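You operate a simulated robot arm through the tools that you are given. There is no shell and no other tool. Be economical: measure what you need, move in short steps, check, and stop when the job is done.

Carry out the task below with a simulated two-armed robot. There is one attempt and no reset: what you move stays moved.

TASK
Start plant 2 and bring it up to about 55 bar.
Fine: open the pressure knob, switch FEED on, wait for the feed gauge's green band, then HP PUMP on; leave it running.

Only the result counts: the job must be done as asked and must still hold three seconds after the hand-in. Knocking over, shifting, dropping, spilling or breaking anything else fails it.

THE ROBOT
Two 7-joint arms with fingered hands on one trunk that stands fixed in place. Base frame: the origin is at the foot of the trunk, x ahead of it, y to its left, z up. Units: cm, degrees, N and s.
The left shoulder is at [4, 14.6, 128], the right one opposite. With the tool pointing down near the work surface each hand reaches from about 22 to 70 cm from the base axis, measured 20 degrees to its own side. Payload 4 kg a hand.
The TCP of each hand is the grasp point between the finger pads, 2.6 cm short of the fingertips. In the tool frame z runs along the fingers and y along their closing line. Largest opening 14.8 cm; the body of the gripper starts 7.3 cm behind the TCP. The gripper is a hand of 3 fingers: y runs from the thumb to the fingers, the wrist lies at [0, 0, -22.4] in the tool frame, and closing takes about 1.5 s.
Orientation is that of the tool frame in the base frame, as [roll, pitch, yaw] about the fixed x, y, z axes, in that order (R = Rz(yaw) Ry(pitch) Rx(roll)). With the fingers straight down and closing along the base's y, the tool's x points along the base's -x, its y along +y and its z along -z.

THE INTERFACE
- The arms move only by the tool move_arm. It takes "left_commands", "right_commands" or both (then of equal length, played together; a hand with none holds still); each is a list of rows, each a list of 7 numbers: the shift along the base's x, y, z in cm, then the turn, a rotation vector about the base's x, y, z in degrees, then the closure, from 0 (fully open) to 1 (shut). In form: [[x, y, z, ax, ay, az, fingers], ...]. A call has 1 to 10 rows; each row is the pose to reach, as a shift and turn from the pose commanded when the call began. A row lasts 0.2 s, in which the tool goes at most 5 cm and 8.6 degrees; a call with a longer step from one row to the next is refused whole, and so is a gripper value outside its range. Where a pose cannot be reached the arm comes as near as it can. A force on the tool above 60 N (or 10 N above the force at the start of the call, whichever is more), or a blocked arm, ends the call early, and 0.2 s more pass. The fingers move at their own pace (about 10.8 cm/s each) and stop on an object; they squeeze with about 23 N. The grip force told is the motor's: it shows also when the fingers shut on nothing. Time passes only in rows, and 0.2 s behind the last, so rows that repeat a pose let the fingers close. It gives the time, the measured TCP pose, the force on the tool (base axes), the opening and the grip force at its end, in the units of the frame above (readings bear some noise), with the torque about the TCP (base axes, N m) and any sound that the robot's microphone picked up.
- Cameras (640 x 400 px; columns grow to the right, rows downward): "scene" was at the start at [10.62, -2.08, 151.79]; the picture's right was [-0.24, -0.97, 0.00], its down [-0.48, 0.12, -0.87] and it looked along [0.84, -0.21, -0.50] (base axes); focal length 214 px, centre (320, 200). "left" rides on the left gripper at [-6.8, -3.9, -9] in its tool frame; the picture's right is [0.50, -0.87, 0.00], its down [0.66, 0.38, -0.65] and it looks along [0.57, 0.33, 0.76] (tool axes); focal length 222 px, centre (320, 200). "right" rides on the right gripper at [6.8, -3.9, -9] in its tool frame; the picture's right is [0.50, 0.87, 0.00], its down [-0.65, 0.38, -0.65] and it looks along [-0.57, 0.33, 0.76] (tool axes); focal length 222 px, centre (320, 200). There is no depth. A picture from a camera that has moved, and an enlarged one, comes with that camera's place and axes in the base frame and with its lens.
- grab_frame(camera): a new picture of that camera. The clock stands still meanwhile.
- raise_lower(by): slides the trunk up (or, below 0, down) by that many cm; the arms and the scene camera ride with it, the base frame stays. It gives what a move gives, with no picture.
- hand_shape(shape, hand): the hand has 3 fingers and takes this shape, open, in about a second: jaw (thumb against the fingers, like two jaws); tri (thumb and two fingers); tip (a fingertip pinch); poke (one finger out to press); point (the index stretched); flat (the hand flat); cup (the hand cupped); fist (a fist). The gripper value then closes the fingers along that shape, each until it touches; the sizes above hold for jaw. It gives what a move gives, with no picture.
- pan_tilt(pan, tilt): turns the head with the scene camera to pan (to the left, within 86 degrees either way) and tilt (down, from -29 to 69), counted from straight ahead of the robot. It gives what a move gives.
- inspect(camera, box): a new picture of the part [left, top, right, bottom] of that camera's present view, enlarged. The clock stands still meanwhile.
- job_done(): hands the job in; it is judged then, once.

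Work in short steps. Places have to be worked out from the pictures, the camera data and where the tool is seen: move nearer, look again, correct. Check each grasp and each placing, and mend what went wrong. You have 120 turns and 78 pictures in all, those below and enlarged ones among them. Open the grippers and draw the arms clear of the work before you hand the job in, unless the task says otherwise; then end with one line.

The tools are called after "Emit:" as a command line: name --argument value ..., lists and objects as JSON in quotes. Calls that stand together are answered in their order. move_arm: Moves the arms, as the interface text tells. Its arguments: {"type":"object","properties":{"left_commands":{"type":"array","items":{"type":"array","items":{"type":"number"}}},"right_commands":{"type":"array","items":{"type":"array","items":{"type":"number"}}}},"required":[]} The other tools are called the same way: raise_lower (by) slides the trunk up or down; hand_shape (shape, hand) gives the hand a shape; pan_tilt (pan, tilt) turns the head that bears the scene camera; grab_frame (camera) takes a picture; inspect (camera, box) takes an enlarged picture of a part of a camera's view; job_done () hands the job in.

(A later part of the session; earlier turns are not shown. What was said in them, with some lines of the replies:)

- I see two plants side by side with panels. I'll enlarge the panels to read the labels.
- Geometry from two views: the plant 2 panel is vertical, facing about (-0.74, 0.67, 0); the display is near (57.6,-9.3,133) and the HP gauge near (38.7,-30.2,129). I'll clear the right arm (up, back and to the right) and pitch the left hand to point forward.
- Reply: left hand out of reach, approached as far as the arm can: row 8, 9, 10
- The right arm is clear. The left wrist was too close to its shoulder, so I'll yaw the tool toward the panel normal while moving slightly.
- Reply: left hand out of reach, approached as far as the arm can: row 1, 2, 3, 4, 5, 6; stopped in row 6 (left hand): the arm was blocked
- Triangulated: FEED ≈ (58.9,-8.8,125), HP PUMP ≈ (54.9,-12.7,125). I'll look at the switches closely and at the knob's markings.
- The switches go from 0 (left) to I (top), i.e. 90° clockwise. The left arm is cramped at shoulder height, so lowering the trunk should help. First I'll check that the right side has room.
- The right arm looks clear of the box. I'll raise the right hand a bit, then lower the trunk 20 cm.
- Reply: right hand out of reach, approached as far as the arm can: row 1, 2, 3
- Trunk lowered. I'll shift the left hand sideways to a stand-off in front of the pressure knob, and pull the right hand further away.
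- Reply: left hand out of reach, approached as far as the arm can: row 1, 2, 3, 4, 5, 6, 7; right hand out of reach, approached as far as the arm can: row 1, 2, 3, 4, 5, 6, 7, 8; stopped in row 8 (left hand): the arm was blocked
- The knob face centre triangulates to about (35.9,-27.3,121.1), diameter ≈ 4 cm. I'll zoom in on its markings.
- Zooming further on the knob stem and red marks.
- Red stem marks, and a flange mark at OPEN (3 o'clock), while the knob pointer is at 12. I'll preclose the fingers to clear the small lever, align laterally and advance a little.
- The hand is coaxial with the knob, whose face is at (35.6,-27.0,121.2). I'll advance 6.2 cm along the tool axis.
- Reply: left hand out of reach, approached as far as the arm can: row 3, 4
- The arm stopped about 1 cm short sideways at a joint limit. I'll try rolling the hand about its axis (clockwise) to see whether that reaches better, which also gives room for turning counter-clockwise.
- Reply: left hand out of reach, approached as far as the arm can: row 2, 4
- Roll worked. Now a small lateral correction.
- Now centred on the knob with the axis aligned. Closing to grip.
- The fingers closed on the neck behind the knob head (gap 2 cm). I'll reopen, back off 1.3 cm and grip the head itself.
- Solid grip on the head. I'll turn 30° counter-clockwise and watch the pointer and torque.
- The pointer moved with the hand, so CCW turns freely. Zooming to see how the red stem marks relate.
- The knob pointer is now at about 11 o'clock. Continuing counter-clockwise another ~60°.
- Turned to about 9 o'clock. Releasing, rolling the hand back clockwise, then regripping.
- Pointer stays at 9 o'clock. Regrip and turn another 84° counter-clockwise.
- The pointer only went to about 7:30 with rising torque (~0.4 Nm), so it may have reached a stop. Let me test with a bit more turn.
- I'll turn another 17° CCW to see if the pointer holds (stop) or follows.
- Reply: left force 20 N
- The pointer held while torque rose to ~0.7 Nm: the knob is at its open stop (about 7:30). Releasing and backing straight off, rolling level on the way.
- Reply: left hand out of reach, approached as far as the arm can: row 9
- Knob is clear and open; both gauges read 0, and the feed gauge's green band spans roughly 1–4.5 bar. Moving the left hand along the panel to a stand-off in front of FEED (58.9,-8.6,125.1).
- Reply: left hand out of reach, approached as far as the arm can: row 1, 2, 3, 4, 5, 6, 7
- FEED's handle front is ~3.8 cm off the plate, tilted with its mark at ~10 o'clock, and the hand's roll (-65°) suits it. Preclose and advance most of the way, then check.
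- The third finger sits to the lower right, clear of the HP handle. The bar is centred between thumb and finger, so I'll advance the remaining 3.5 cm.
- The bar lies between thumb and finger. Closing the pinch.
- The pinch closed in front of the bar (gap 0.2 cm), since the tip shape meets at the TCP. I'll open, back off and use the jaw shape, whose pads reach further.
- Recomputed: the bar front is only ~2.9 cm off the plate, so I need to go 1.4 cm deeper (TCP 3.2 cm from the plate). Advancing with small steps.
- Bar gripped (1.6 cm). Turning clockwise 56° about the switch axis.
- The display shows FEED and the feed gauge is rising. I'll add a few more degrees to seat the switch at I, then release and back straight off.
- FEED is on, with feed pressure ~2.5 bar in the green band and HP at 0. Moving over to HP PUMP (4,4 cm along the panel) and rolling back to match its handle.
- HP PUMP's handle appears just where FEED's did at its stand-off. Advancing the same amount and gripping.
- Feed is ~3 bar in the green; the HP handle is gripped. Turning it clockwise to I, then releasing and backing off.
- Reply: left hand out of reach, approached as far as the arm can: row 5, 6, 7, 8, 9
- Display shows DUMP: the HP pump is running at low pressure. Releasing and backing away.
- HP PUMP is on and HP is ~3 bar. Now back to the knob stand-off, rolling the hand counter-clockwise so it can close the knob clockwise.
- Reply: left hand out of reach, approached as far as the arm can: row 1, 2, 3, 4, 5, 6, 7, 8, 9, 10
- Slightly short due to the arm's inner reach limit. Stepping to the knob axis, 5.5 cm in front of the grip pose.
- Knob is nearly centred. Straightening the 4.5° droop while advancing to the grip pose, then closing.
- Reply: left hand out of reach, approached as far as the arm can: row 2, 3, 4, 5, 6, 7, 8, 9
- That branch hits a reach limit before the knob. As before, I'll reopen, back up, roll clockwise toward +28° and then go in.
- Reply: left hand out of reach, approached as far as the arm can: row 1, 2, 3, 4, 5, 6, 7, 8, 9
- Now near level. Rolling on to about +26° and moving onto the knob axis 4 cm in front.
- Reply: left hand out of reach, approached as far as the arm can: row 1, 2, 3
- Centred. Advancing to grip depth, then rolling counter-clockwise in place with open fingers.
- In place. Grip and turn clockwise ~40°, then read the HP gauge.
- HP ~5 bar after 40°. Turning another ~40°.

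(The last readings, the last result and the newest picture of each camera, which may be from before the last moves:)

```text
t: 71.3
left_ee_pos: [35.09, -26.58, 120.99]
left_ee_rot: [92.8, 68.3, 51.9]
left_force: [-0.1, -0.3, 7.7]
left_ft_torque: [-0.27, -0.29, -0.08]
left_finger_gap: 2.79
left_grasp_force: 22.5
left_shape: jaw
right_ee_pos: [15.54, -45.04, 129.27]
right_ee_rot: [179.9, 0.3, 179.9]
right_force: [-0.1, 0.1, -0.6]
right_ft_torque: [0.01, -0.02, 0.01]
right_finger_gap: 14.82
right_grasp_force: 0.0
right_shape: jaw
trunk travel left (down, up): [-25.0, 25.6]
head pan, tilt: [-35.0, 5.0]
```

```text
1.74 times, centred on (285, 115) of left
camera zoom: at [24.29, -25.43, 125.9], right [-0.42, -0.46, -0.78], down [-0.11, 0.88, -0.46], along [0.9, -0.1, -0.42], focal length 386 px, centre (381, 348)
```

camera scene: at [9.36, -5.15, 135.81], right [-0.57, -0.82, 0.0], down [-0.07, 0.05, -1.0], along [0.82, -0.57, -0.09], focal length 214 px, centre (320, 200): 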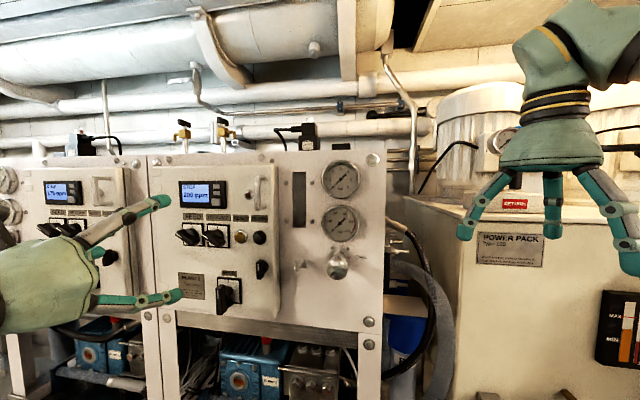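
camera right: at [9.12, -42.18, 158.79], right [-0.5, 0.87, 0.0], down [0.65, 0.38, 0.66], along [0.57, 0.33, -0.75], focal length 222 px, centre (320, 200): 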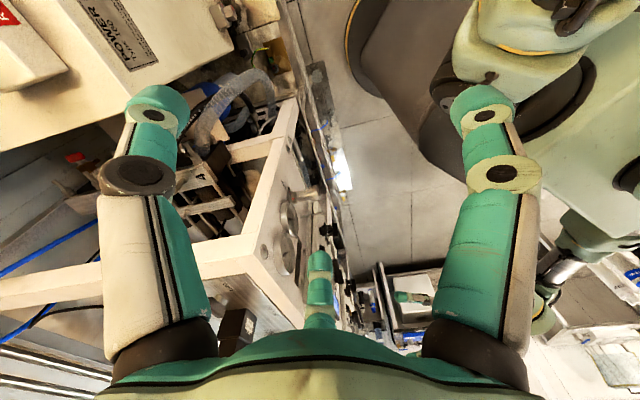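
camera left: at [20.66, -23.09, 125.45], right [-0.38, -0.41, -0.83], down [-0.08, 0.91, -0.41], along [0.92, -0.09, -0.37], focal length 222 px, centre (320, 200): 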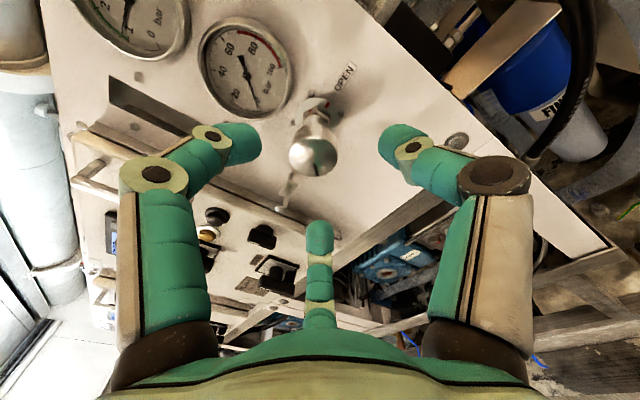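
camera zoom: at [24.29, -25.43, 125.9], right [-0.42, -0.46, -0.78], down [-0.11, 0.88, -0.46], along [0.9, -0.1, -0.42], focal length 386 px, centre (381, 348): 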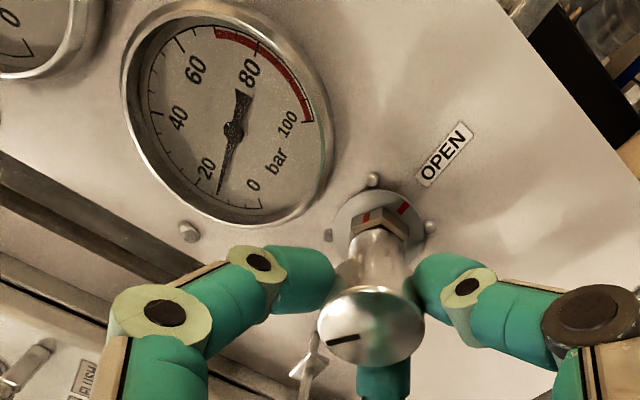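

HP ~15 bar at about 80° closed. Release, roll back counter-clockwise 84° and regrip.

Emit:
move_arm --left_commands '[[0, 0, 0, 0, 0, 0, 0.5], [0, 0, 0, 0, 0, 0, 0.5], [0, 0, 0, -6.3, 5.5, 0.2, 0.5], [0, 0, 0, -12.6, 11, 0.4, 0.5], [0, 0, 0, -18.9, 16.4, 0.6, 0.5], [0, 0, 0, -25.2, 21.8, 0.7, 0.5], [0, 0, 0, -31.5, 27.2, 0.9, 0.5], [0, 0, 0, -37.8, 32.6, 1.1, 0.5], [0, 0, 0, -44.1, 38, 1.3, 0.5], [0, 0, 0, -50.4, 43.4, 1.5, 0.5]]'

Emit:
move_arm --left_commands '[[0, 0, 0, -6.3, 5.4, 0.2, 0.5], [0, 0, 0, -12.6, 10.8, 0.4, 0.5], [0, 0, 0, -12.6, 10.8, 0.4, 0.8], [0, 0, 0, -12.6, 10.8, 0.4, 1], [0, 0, 0, -12.6, 10.8, 0.4, 1], [0, 0, 0, -12.6, 10.8, 0.4, 1]]'

```text
t: 73.5
left_ee_pos: [34.89, -26.78, 121.21]
left_ee_rot: [-90.6, 45.3, -130.8]
left_force: [-0.7, -0.1, 0.4]
left_ft_torque: [-0.05, -0.02, -0.01]
left_finger_gap: 7.33
left_grasp_force: 0.0
left_shape: jaw
right_ee_pos: [15.74, -45.1, 129.28]
right_ee_rot: [179.9, 0.3, 179.9]
right_force: [0.1, 0.3, 0.1]
right_ft_torque: [-0.02, 0.01, 0.02]
right_finger_gap: 14.8
right_grasp_force: 0.1
right_shape: jaw
trunk travel left (down, up): [-25.0, 25.6]
head pan, tilt: [-35.0, 5.0]
```

```text
t: 74.9
left_ee_pos: [35.0, -26.84, 121.05]
left_ee_rot: [-90.7, 28.6, -130.4]
left_force: [1.3, -1.4, -0.6]
left_ft_torque: [0.01, -0.02, -0.04]
left_finger_gap: 2.84
left_grasp_force: 23.4
left_shape: jaw
right_ee_pos: [15.62, -45.03, 129.37]
right_ee_rot: [179.9, 0.2, 179.8]
right_force: [-0.5, 0.6, -0.3]
right_ft_torque: [-0.01, 0.0, 0.02]
right_finger_gap: 14.78
right_grasp_force: 0.1
right_shape: jaw
trunk travel left (down, up): [-25.0, 25.6]
head pan, tilt: [-35.0, 5.0]
```

Gripped again. Turning clockwise 40° and reading.

Emit:
move_arm --left_commands '[[0, 0, 0, 6.1, -5.2, -0.2, 1], [0, 0, 0, 12.2, -10.4, -0.4, 1], [0, 0, 0, 18.3, -15.6, -0.5, 1], [0, 0, 0, 24.4, -20.8, -0.7, 1], [0, 0, 0, 30.5, -26, -0.9, 1], [0, 0, 0, 30.5, -26, -0.9, 1], [0, 0, 0, 30.5, -26, -0.9, 1], [0, 0, 0, 30.5, -26, -0.9, 1]]'

Emit:
inspect --camera "scene" --box '[180, 150, 400, 300]'

```text
t: 76.7
left_ee_pos: [35.02, -26.85, 121.08]
left_ee_rot: [-91.6, 68.8, -132.0]
left_force: [2.2, 2.0, -4.4]
left_ft_torque: [-0.03, -0.01, 0.01]
left_finger_gap: 2.77
left_grasp_force: 23.0
left_shape: jaw
right_ee_pos: [15.79, -45.12, 129.24]
right_ee_rot: [179.9, 0.3, 179.9]
right_force: [-0.6, -0.1, -0.8]
right_ft_torque: [-0.01, -0.02, -0.01]
right_finger_gap: 14.8
right_grasp_force: 0.0
right_shape: jaw
trunk travel left (down, up): [-25.0, 25.6]
head pan, tilt: [-35.0, 5.0]
```

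```text
2.67 times, centred on (290, 225) of scene
camera zoom: at [9.42, -5.17, 135.8], right [-0.57, -0.82, 0.0], down [-0.07, 0.05, -1.0], along [0.82, -0.57, -0.09], focal length 572 px, centre (400, 133)
```

zoom: 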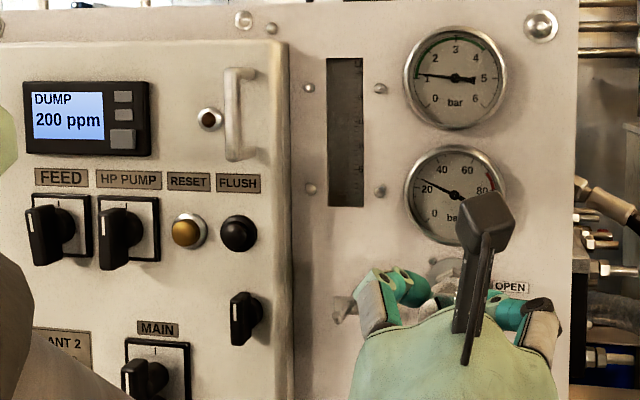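

HP ~25 bar. Another 40° clockwise.

Emit:
move_arm --left_commands '[[0, 0, 0, 6.1, -5.2, -0.2, 1], [0, 0, 0, 12.2, -10.4, -0.4, 1], [0, 0, 0, 18.3, -15.6, -0.5, 1], [0, 0, 0, 24.4, -20.8, -0.7, 1], [0, 0, 0, 30.5, -26, -0.9, 1], [0, 0, 0, 33, -28.2, -0.9, 1], [0, 0, 0, 33, -28.2, -0.9, 1], [0, 0, 0, 33, -28.2, -0.9, 1], [0, 0, 0, 33, -28.2, -0.9, 1]]'

Emit:
inspect --camera "left" --box '[150, 0, 420, 230]'

```text
t: 78.7
left_ee_pos: [34.98, -26.68, 121.05]
left_ee_rot: [92.3, 67.8, 51.3]
left_force: [2.7, 2.3, 0.5]
left_ft_torque: [-0.15, -0.12, -0.01]
left_finger_gap: 2.8
left_grasp_force: 23.0
left_shape: jaw
right_ee_pos: [15.61, -45.09, 129.42]
right_ee_rot: [179.9, 0.3, 179.9]
right_force: [1.0, 0.7, -0.3]
right_ft_torque: [0.01, 0.0, -0.02]
right_finger_gap: 14.79
right_grasp_force: 0.0
right_shape: jaw
trunk travel left (down, up): [-25.0, 25.6]
head pan, tilt: [-35.0, 5.0]
```

```text
1.74 times, centred on (285, 115) of left
camera zoom: at [24.24, -25.5, 125.92], right [-0.41, -0.46, -0.79], down [-0.11, 0.88, -0.46], along [0.9, -0.1, -0.41], focal length 386 px, centre (381, 348)
```

zoom: 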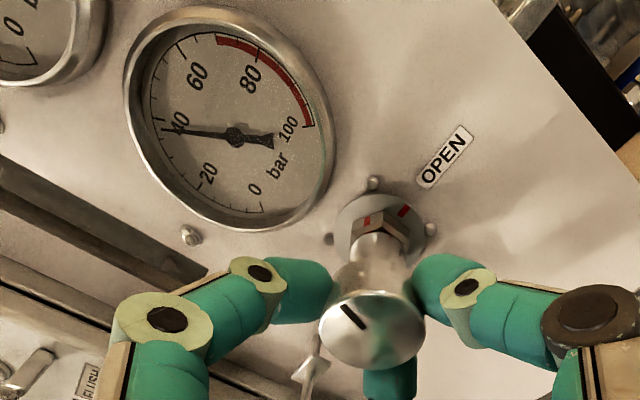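

HP ~37 bar, at ~0.3 bar/degree, so ~50° more is needed. Releasing and rolling back for another grip.

Emit:
move_arm --left_commands '[[0, 0, 0, 0, 0, 0, 0.5], [0, 0, 0, 0, 0, 0, 0.5], [0, 0, 0, -6.3, 5.5, 0.2, 0.5], [0, 0, 0, -12.6, 11, 0.4, 0.5], [0, 0, 0, -18.9, 16.4, 0.6, 0.5], [0, 0, 0, -25.2, 21.8, 0.7, 0.5], [0, 0, 0, -31.5, 27.2, 0.9, 0.5], [0, 0, 0, -37.8, 32.6, 1.1, 0.5], [0, 0, 0, -44.1, 38, 1.3, 0.5], [0, 0, 0, -50.4, 43.4, 1.5, 0.5]]'

Emit:
move_arm --left_commands '[[0, 0, 0, -6.3, 5.4, 0.2, 0.5], [0, 0, 0, -6.3, 5.4, 0.2, 0.8], [0, 0, 0, -6.3, 5.4, 0.2, 1], [0, 0, 0, -6.3, 5.4, 0.2, 1], [0, 0, 0, -6.3, 5.4, 0.2, 1]]'

Emit:
move_arm --left_commands '[[0, 0, 0, 6.1, -5.2, -0.2, 1], [0, 0, 0, 12.2, -10.4, -0.4, 1], [0, 0, 0, 18.3, -15.6, -0.5, 1], [0, 0, 0, 24.4, -20.8, -0.7, 1], [0, 0, 0, 28, -24, -0.8, 1], [0, 0, 0, 28, -24, -0.8, 1], [0, 0, 0, 28, -24, -0.8, 1], [0, 0, 0, 28, -24, -0.8, 1]]'

Emit:
inspect --camera "left" --box '[150, 0, 420, 230]'

```text
t: 80.9
left_ee_pos: [34.92, -26.85, 121.08]
left_ee_rot: [-91.2, 45.6, -131.0]
left_force: [0.2, -0.8, 0.5]
left_ft_torque: [0.03, -0.02, 0.0]
left_finger_gap: 7.34
left_grasp_force: 0.0
left_shape: jaw
right_ee_pos: [15.76, -45.03, 129.31]
right_ee_rot: [179.9, 0.3, 179.9]
right_force: [-0.6, 0.4, -0.8]
right_ft_torque: [-0.01, 0.0, -0.03]
right_finger_gap: 14.8
right_grasp_force: 0.0
right_shape: jaw
trunk travel left (down, up): [-25.0, 25.6]
head pan, tilt: [-35.0, 5.0]
```

```text
t: 82.1
left_ee_pos: [35.01, -26.82, 121.06]
left_ee_rot: [-91.1, 37.4, -130.9]
left_force: [2.0, -1.8, 1.6]
left_ft_torque: [-0.01, 0.0, 0.0]
left_finger_gap: 2.81
left_grasp_force: 22.8
left_shape: jaw
right_ee_pos: [15.69, -45.11, 129.26]
right_ee_rot: [179.9, 0.2, 179.9]
right_force: [0.9, -0.1, 0.0]
right_ft_torque: [-0.02, 0.02, 0.02]
right_finger_gap: 14.78
right_grasp_force: 0.0
right_shape: jaw
trunk travel left (down, up): [-25.0, 25.6]
head pan, tilt: [-35.0, 5.0]
```

```text
t: 83.9
left_ee_pos: [35.12, -26.85, 121.1]
left_ee_rot: [-92.9, 74.3, -133.3]
left_force: [2.6, 2.6, -3.2]
left_ft_torque: [-0.05, 0.0, 0.04]
left_finger_gap: 2.79
left_grasp_force: 22.8
left_shape: jaw
right_ee_pos: [15.76, -45.07, 129.29]
right_ee_rot: [179.8, 0.3, 180.0]
right_force: [0.7, 0.0, 0.4]
right_ft_torque: [0.0, -0.03, -0.02]
right_finger_gap: 14.78
right_grasp_force: 0.0
right_shape: jaw
trunk travel left (down, up): [-25.0, 25.6]
head pan, tilt: [-35.0, 5.0]
```

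```text
1.74 times, centred on (285, 115) of left
camera zoom: at [26.89, -22.45, 128.71], right [-0.63, -0.73, -0.25], down [-0.38, 0.57, -0.72], along [0.67, -0.36, -0.64], focal length 386 px, centre (381, 348)
```

zoom: 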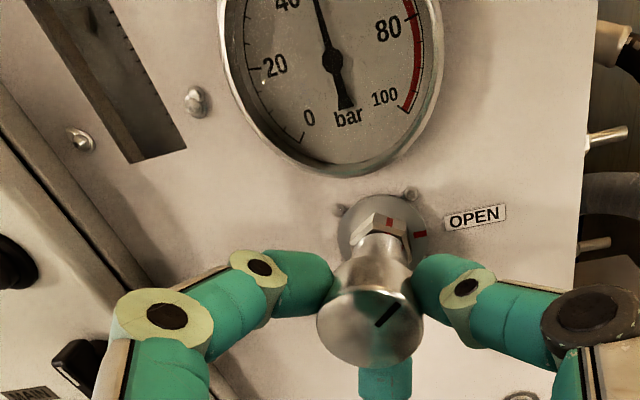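

The needle is near 47–48. Turning ~17° more and settling.

Emit:
move_arm --left_commands '[[0, 0, 0, 5, -4.3, -0.1, 1], [0, 0, 0, 10, -8.6, -0.2, 1], [0, 0, 0, 13, -11.1, -0.3, 1], [0, 0, 0, 13, -11.1, -0.3, 1], [0, 0, 0, 13, -11.1, -0.3, 1], [0, 0, 0, 13, -11.1, -0.3, 1], [0, 0, 0, 13, -11.1, -0.3, 1]]'

Emit:
inspect --camera "left" --box '[170, 0, 350, 130]'

```text
t: 85.5
left_ee_pos: [35.02, -26.65, 121.06]
left_ee_rot: [121.4, 88.4, 80.9]
left_force: [3.7, 1.4, -3.6]
left_ft_torque: [-0.07, 0.02, 0.09]
left_finger_gap: 2.77
left_grasp_force: 23.4
left_shape: jaw
right_ee_pos: [15.75, -45.12, 129.25]
right_ee_rot: [179.9, 0.3, 179.9]
right_force: [-0.2, -0.5, 0.7]
right_ft_torque: [-0.01, -0.03, -0.03]
right_finger_gap: 14.78
right_grasp_force: 0.1
right_shape: jaw
trunk travel left (down, up): [-25.0, 25.6]
head pan, tilt: [-35.0, 5.0]
```

```text
3.08 times, centred on (260, 65) of left
camera zoom: at [25.53, -24.02, 127.83], right [-0.56, -0.64, -0.52], down [-0.25, 0.73, -0.64], along [0.79, -0.23, -0.57], focal length 684 px, centre (505, 615)
```

zoom: 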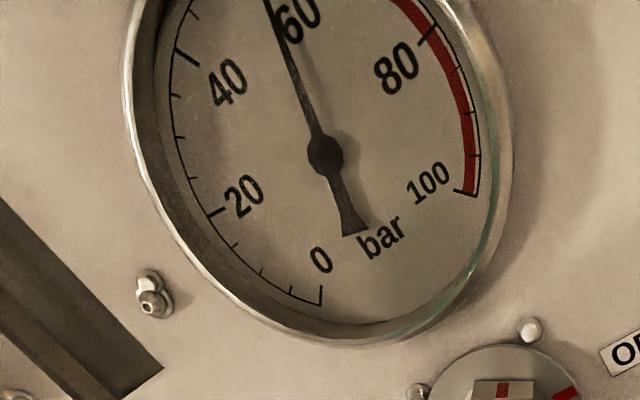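

The needle reads about 54–55. Releasing and backing off straight, then reading from the scene camera.

Emit:
move_arm --left_commands '[[0, 0, 0, 0, 0, 0, 0.5], [0, 0, 0, 0, 0, 0, 0.5], [0, 0, 0, 0, 0, 0, 0.5], [-1.4, 1.3, 0, 0, 0, 0, 0.5], [-3, 2.7, 0, 0, 0, 0, 0.5], [-4, 3.6, 0, 0, 0, 0, 0.5], [-4, 3.6, 0, 0, 0, 0, 0.5]]'

Emit:
inspect --camera "scene" --box '[300, 155, 380, 250]'

Emit:
inspect --camera "left" --box '[170, 0, 350, 130]'

```text
t: 87.1
left_ee_pos: [30.87, -23.14, 121.13]
left_ee_rot: [118.7, 88.4, 78.1]
left_force: [0.7, -0.4, 0.3]
left_ft_torque: [0.02, -0.01, -0.02]
left_finger_gap: 7.36
left_grasp_force: 0.0
left_shape: jaw
right_ee_pos: [15.61, -45.12, 129.37]
right_ee_rot: [179.8, 0.4, 179.9]
right_force: [0.8, 0.7, 0.4]
right_ft_torque: [0.03, -0.01, 0.0]
right_finger_gap: 14.78
right_grasp_force: 0.1
right_shape: jaw
trunk travel left (down, up): [-25.0, 25.6]
head pan, tilt: [-35.0, 5.0]
```

```text
4.21 times, centred on (340, 202) of scene
camera zoom: at [9.33, -5.19, 135.81], right [-0.57, -0.82, 0.0], down [-0.07, 0.05, -1.0], along [0.82, -0.57, -0.09], focal length 903 px, centre (236, 190)
```

zoom: 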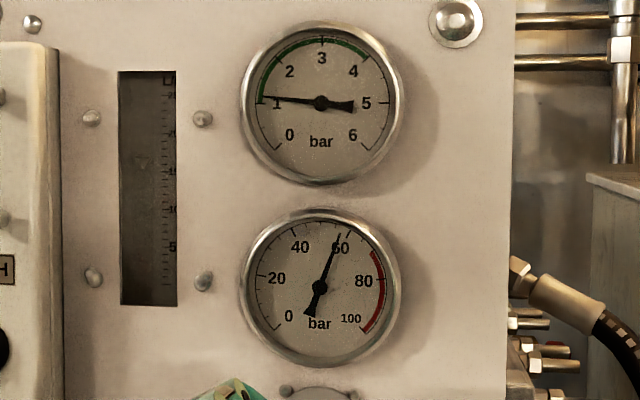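

```text
3.08 times, centred on (260, 65) of left
camera zoom: at [21.35, -20.39, 127.83], right [-0.56, -0.64, -0.52], down [-0.25, 0.73, -0.64], along [0.79, -0.23, -0.57], focal length 684 px, centre (505, 615)
```

zoom: 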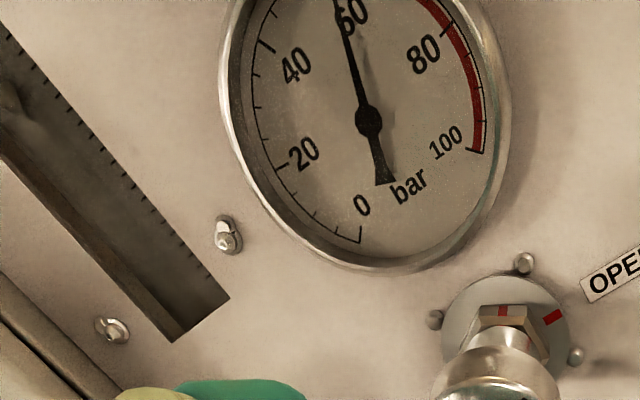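

The scene gauge reads ~57 bar, and may still be creeping. I'll wait 2 s and look again to see whether it is steady.

Emit:
move_arm --left_commands '[[0, 0, 0, 0, 0, 0, 0.5], [0, 0, 0, 0, 0, 0, 0.5], [0, 0, 0, 0, 0, 0, 0.5], [0, 0, 0, 0, 0, 0, 0.5], [0, 0, 0, 0, 0, 0, 0.5], [0, 0, 0, 0, 0, 0, 0.5], [0, 0, 0, 0, 0, 0, 0.5], [0, 0, 0, 0, 0, 0, 0.5], [0, 0, 0, 0, 0, 0, 0.5], [0, 0, 0, 0, 0, 0, 0.5]]'

Emit:
inspect --camera "scene" --box '[315, 195, 370, 245]'

```text
t: 89.3
left_ee_pos: [30.95, -23.15, 121.04]
left_ee_rot: [119.1, 88.4, 78.3]
left_force: [-0.3, 0.2, -0.6]
left_ft_torque: [0.02, -0.02, 0.02]
left_finger_gap: 7.35
left_grasp_force: 0.1
left_shape: jaw
right_ee_pos: [15.6, -45.13, 129.27]
right_ee_rot: [179.9, 0.3, 180.0]
right_force: [0.2, 0.0, -0.2]
right_ft_torque: [-0.02, 0.0, -0.03]
right_finger_gap: 14.78
right_grasp_force: 0.1
right_shape: jaw
trunk travel left (down, up): [-25.0, 25.6]
head pan, tilt: [-35.0, 5.0]
```

```text
8.00 times, centred on (342, 220) of scene
camera zoom: at [9.35, -5.17, 135.81], right [-0.57, -0.82, 0.0], down [-0.07, 0.05, -1.0], along [0.82, -0.57, -0.09], focal length 1716 px, centre (140, 40)
```

zoom: 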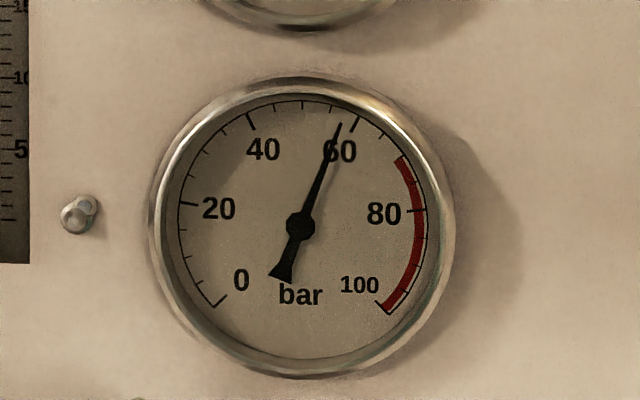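

Steady at ~57.5 bar. I'll trim down about 5°: re-advance, grip, turn slightly counter-clockwise and wait.

Emit:
move_arm --left_commands '[[1.4, -1.2, 0, 0, 0, 0, 0.5], [2.8, -2.5, 0, 0, 0, 0, 0.5], [4, -3.6, 0, 0, 0, 0, 0.5], [4, -3.6, 0, 0, 0, 0, 0.5], [4, -3.6, 0, 0, 0, 0, 0.8], [4, -3.6, 0, 0, 0, 0, 1], [4, -3.6, 0, 0, 0, 0, 1], [4, -3.6, 0, 0, 0, 0, 1], [4, -3.6, 0, 0, 0, 0, 1]]'

Emit:
move_arm --left_commands '[[0, 0, 0, -2, 1.7, 0, 1], [0, 0, 0, -4.2, 3.6, 0, 1], [0, 0, 0, -4.2, 3.6, 0, 1], [0, 0, 0, -4.2, 3.6, 0, 1], [0, 0, 0, -4.2, 3.6, 0, 1], [0, 0, 0, -4.2, 3.6, 0, 1], [0, 0, 0, -4.2, 3.6, 0, 1], [0, 0, 0, -4.2, 3.6, 0, 1], [0, 0, 0, -4.2, 3.6, 0, 1]]'

Emit:
inspect --camera "scene" --box '[315, 195, 370, 245]'

```text
t: 91.3
left_ee_pos: [34.95, -26.91, 121.03]
left_ee_rot: [119.5, 88.4, 79.0]
left_force: [1.9, -0.8, 0.3]
left_ft_torque: [0.01, -0.05, -0.05]
left_finger_gap: 2.77
left_grasp_force: 22.8
left_shape: jaw
right_ee_pos: [15.73, -45.08, 129.32]
right_ee_rot: [179.9, 0.3, 179.9]
right_force: [0.5, -0.4, -0.3]
right_ft_torque: [0.0, 0.01, 0.01]
right_finger_gap: 14.78
right_grasp_force: 0.1
right_shape: jaw
trunk travel left (down, up): [-25.0, 25.6]
head pan, tilt: [-35.0, 5.0]
```

```text
t: 93.3
left_ee_pos: [35.08, -26.9, 121.25]
left_ee_rot: [-100.3, 85.8, -141.1]
left_force: [4.4, -2.8, 3.7]
left_ft_torque: [-0.02, -0.02, -0.04]
left_finger_gap: 2.78
left_grasp_force: 23.0
left_shape: jaw
right_ee_pos: [15.67, -45.16, 129.33]
right_ee_rot: [179.8, 0.3, 179.8]
right_force: [0.6, -0.6, 0.0]
right_ft_torque: [0.0, 0.01, 0.02]
right_finger_gap: 14.78
right_grasp_force: 0.1
right_shape: jaw
trunk travel left (down, up): [-25.0, 25.6]
head pan, tilt: [-35.0, 5.0]
```

```text
8.00 times, centred on (342, 220) of scene
camera zoom: at [9.4, -5.22, 135.8], right [-0.57, -0.82, 0.0], down [-0.07, 0.05, -1.0], along [0.82, -0.57, -0.09], focal length 1716 px, centre (140, 40)
```

zoom: 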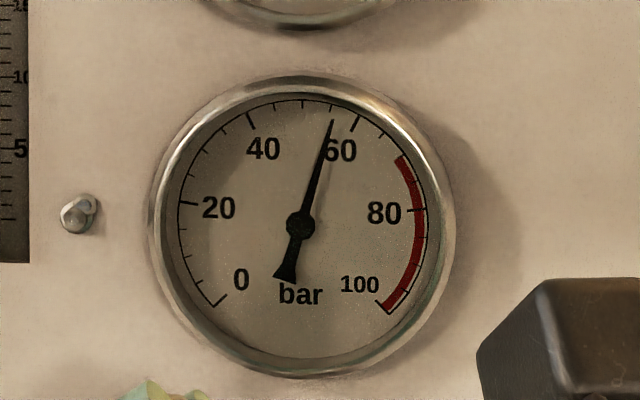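

Now ~56 bar. A final 2° trim, then release and withdraw both ways clear of the panel.

Emit:
move_arm --left_commands '[[0, 0, 0, -1.6, 1.4, 0, 1], [0, 0, 0, -1.6, 1.4, 0, 1], [0, 0, 0, -1.6, 1.4, 0, 0.5], [0, 0, 0, -1.6, 1.4, 0, 0.5], [0, 0, 0, -1.6, 1.4, 0, 0.5], [-1.4, 1.3, 0, -1.6, 1.4, 0, 0.5], [-3, 2.7, 0, -1.6, 1.4, 0, 0.5], [-4, 4, 0, -1.6, 1.4, 0, 0.5], [-4, 8, 0, -1.6, 1.4, 0, 0.3], [-3, 12, 0, -1.6, 1.4, 0, 0]]'

Emit:
move_arm --left_commands '[[1, 3, 0, 0, 0, 0, 0], [2, 6, 0, 0, 0, 0, 0], [2, 6, 0, 0, 0, 0, 0], [2, 6, 0, 0, 0, 0, 0], [2, 6, 0, 0, 0, 0, 0], [2, 6, 0, 0, 0, 0, 0]]'

Emit:
inspect --camera "scene" --box '[315, 195, 370, 245]'

Emit:
inspect --camera "scene" --box '[140, 150, 380, 310]'

```text
t: 95.5
left_ee_pos: [31.62, -21.51, 120.8]
left_ee_rot: [-101.0, 83.3, -140.9]
left_force: [0.4, 0.7, 0.0]
left_ft_torque: [0.03, 0.0, 0.02]
left_finger_gap: 14.81
left_grasp_force: 0.1
left_shape: jaw
left hand out of reach, approached as far as the arm can: row 9, 10
right_ee_pos: [15.63, -45.21, 129.42]
right_ee_rot: [179.9, 0.3, 180.0]
right_force: [0.7, 1.0, 0.5]
right_ft_torque: [-0.01, -0.01, 0.01]
right_finger_gap: 14.76
right_grasp_force: 0.1
right_shape: jaw
trunk travel left (down, up): [-25.0, 25.6]
head pan, tilt: [-35.0, 5.0]
```

```text
t: 96.9
left_ee_pos: [31.44, -21.66, 120.93]
left_ee_rot: [-99.9, 83.5, -140.0]
left_force: [-0.1, -0.6, -0.2]
left_ft_torque: [0.01, 0.02, 0.0]
left_finger_gap: 14.78
left_grasp_force: 0.1
left_shape: jaw
left hand out of reach, approached as far as the arm can: row 1, 2, 3, 4, 5, 6
right_ee_pos: [15.7, -44.93, 129.32]
right_ee_rot: [179.9, 0.3, 179.8]
right_force: [0.7, -0.5, -0.5]
right_ft_torque: [0.0, 0.0, 0.0]
right_finger_gap: 14.79
right_grasp_force: 0.0
right_shape: jaw
trunk travel left (down, up): [-25.0, 25.6]
head pan, tilt: [-35.0, 5.0]
```

```text
8.00 times, centred on (342, 220) of scene
camera zoom: at [9.02, -5.61, 135.82], right [-0.62, -0.78, 0.0], down [-0.07, 0.05, -1.0], along [0.78, -0.62, -0.09], focal length 1716 px, centre (140, 40)
```

zoom: 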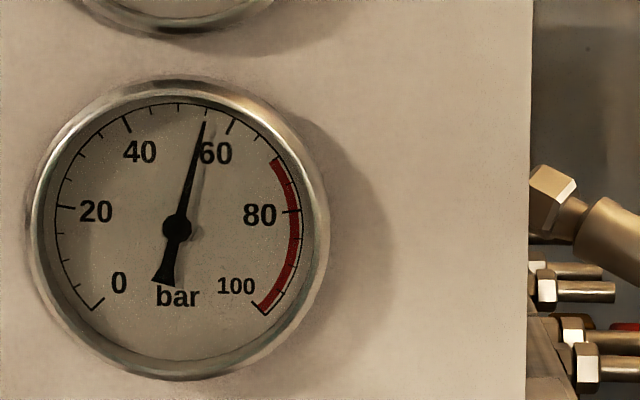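

```text
2.50 times, centred on (260, 230) of scene
camera zoom: at [9.02, -5.61, 135.82], right [-0.62, -0.78, 0.0], down [-0.07, 0.05, -1.0], along [0.78, -0.62, -0.09], focal length 536 px, centre (470, 125)
```

zoom: 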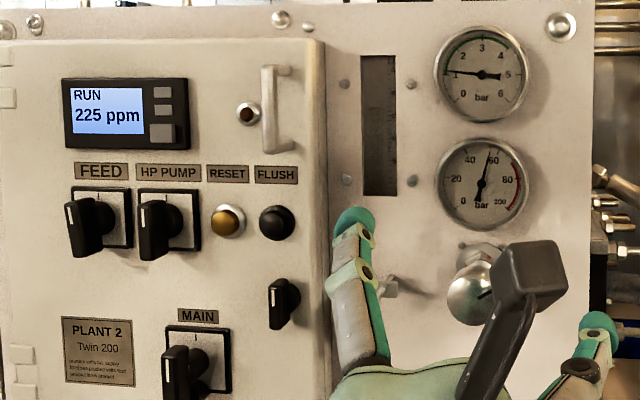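

Plant shows RUN at ~55 bar, feed in the green band. The hand is only 4 cm away, so I'll slide it along and away from the panel to clear the work.

Emit:
move_arm --left_commands '[[1.4, 2.3, 0, 0, 0, 0, 0], [2.8, 4.6, 0, 0, 0, 0, 0], [4.2, 6.9, 0, 0, 0, 0, 0], [5.6, 9.2, 0, 0, 0, 0, 0], [7, 11.5, 0, 0, 0, 0, 0], [8.4, 13.8, 0, 0, 0, 0, 0], [9.8, 16.1, 0, 0, 0, 0, 0], [11, 18.4, 0, 0, 0, 0, 0], [12, 20, 0, 0, 0, 0, 0]]'

Emit:
inspect --camera "scene" --box '[140, 150, 380, 310]'

```text
t: 98.9
left_ee_pos: [41.26, -0.64, 123.37]
left_ee_rot: [-99.7, 82.6, -143.2]
left_force: [-0.9, -0.9, -0.5]
left_ft_torque: [0.01, 0.0, -0.02]
left_finger_gap: 14.82
left_grasp_force: 0.1
left_shape: jaw
left hand out of reach, approached as far as the arm can: row 1, 2, 3, 4, 5, 6, 7, 8, 9
right_ee_pos: [15.83, -44.98, 129.27]
right_ee_rot: [179.9, 0.3, 180.0]
right_force: [0.8, -0.7, 0.1]
right_ft_torque: [0.02, 0.0, -0.01]
right_finger_gap: 14.78
right_grasp_force: 0.0
right_shape: jaw
trunk travel left (down, up): [-25.0, 25.6]
head pan, tilt: [-35.0, 5.0]
```

```text
2.50 times, centred on (260, 230) of scene
camera zoom: at [9.42, -5.19, 135.81], right [-0.57, -0.82, 0.0], down [-0.07, 0.05, -1.0], along [0.82, -0.57, -0.09], focal length 536 px, centre (470, 125)
```

zoom: 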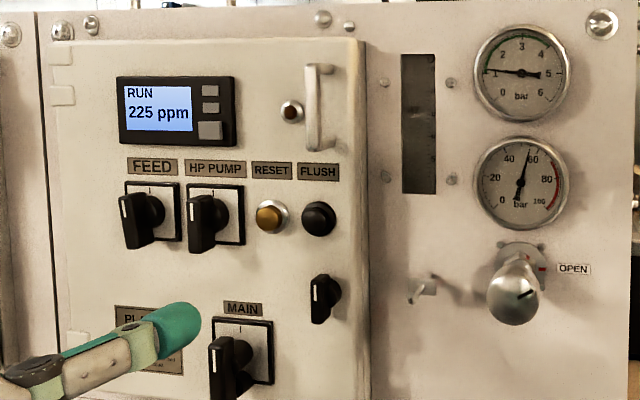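

Plant 2 shows RUN, HP holds at ~55 bar, both switches are at I, and the hands are open and clear. Handing in.

Emit:
job_done

```text
The job is handed in.
```

Plant 2 is running: FEED and HP PUMP are on, the display reads RUN, and the HP gauge holds at about 55 bar. Feed pressure is about 1.1 bar, near the low end of the gauge's green band.
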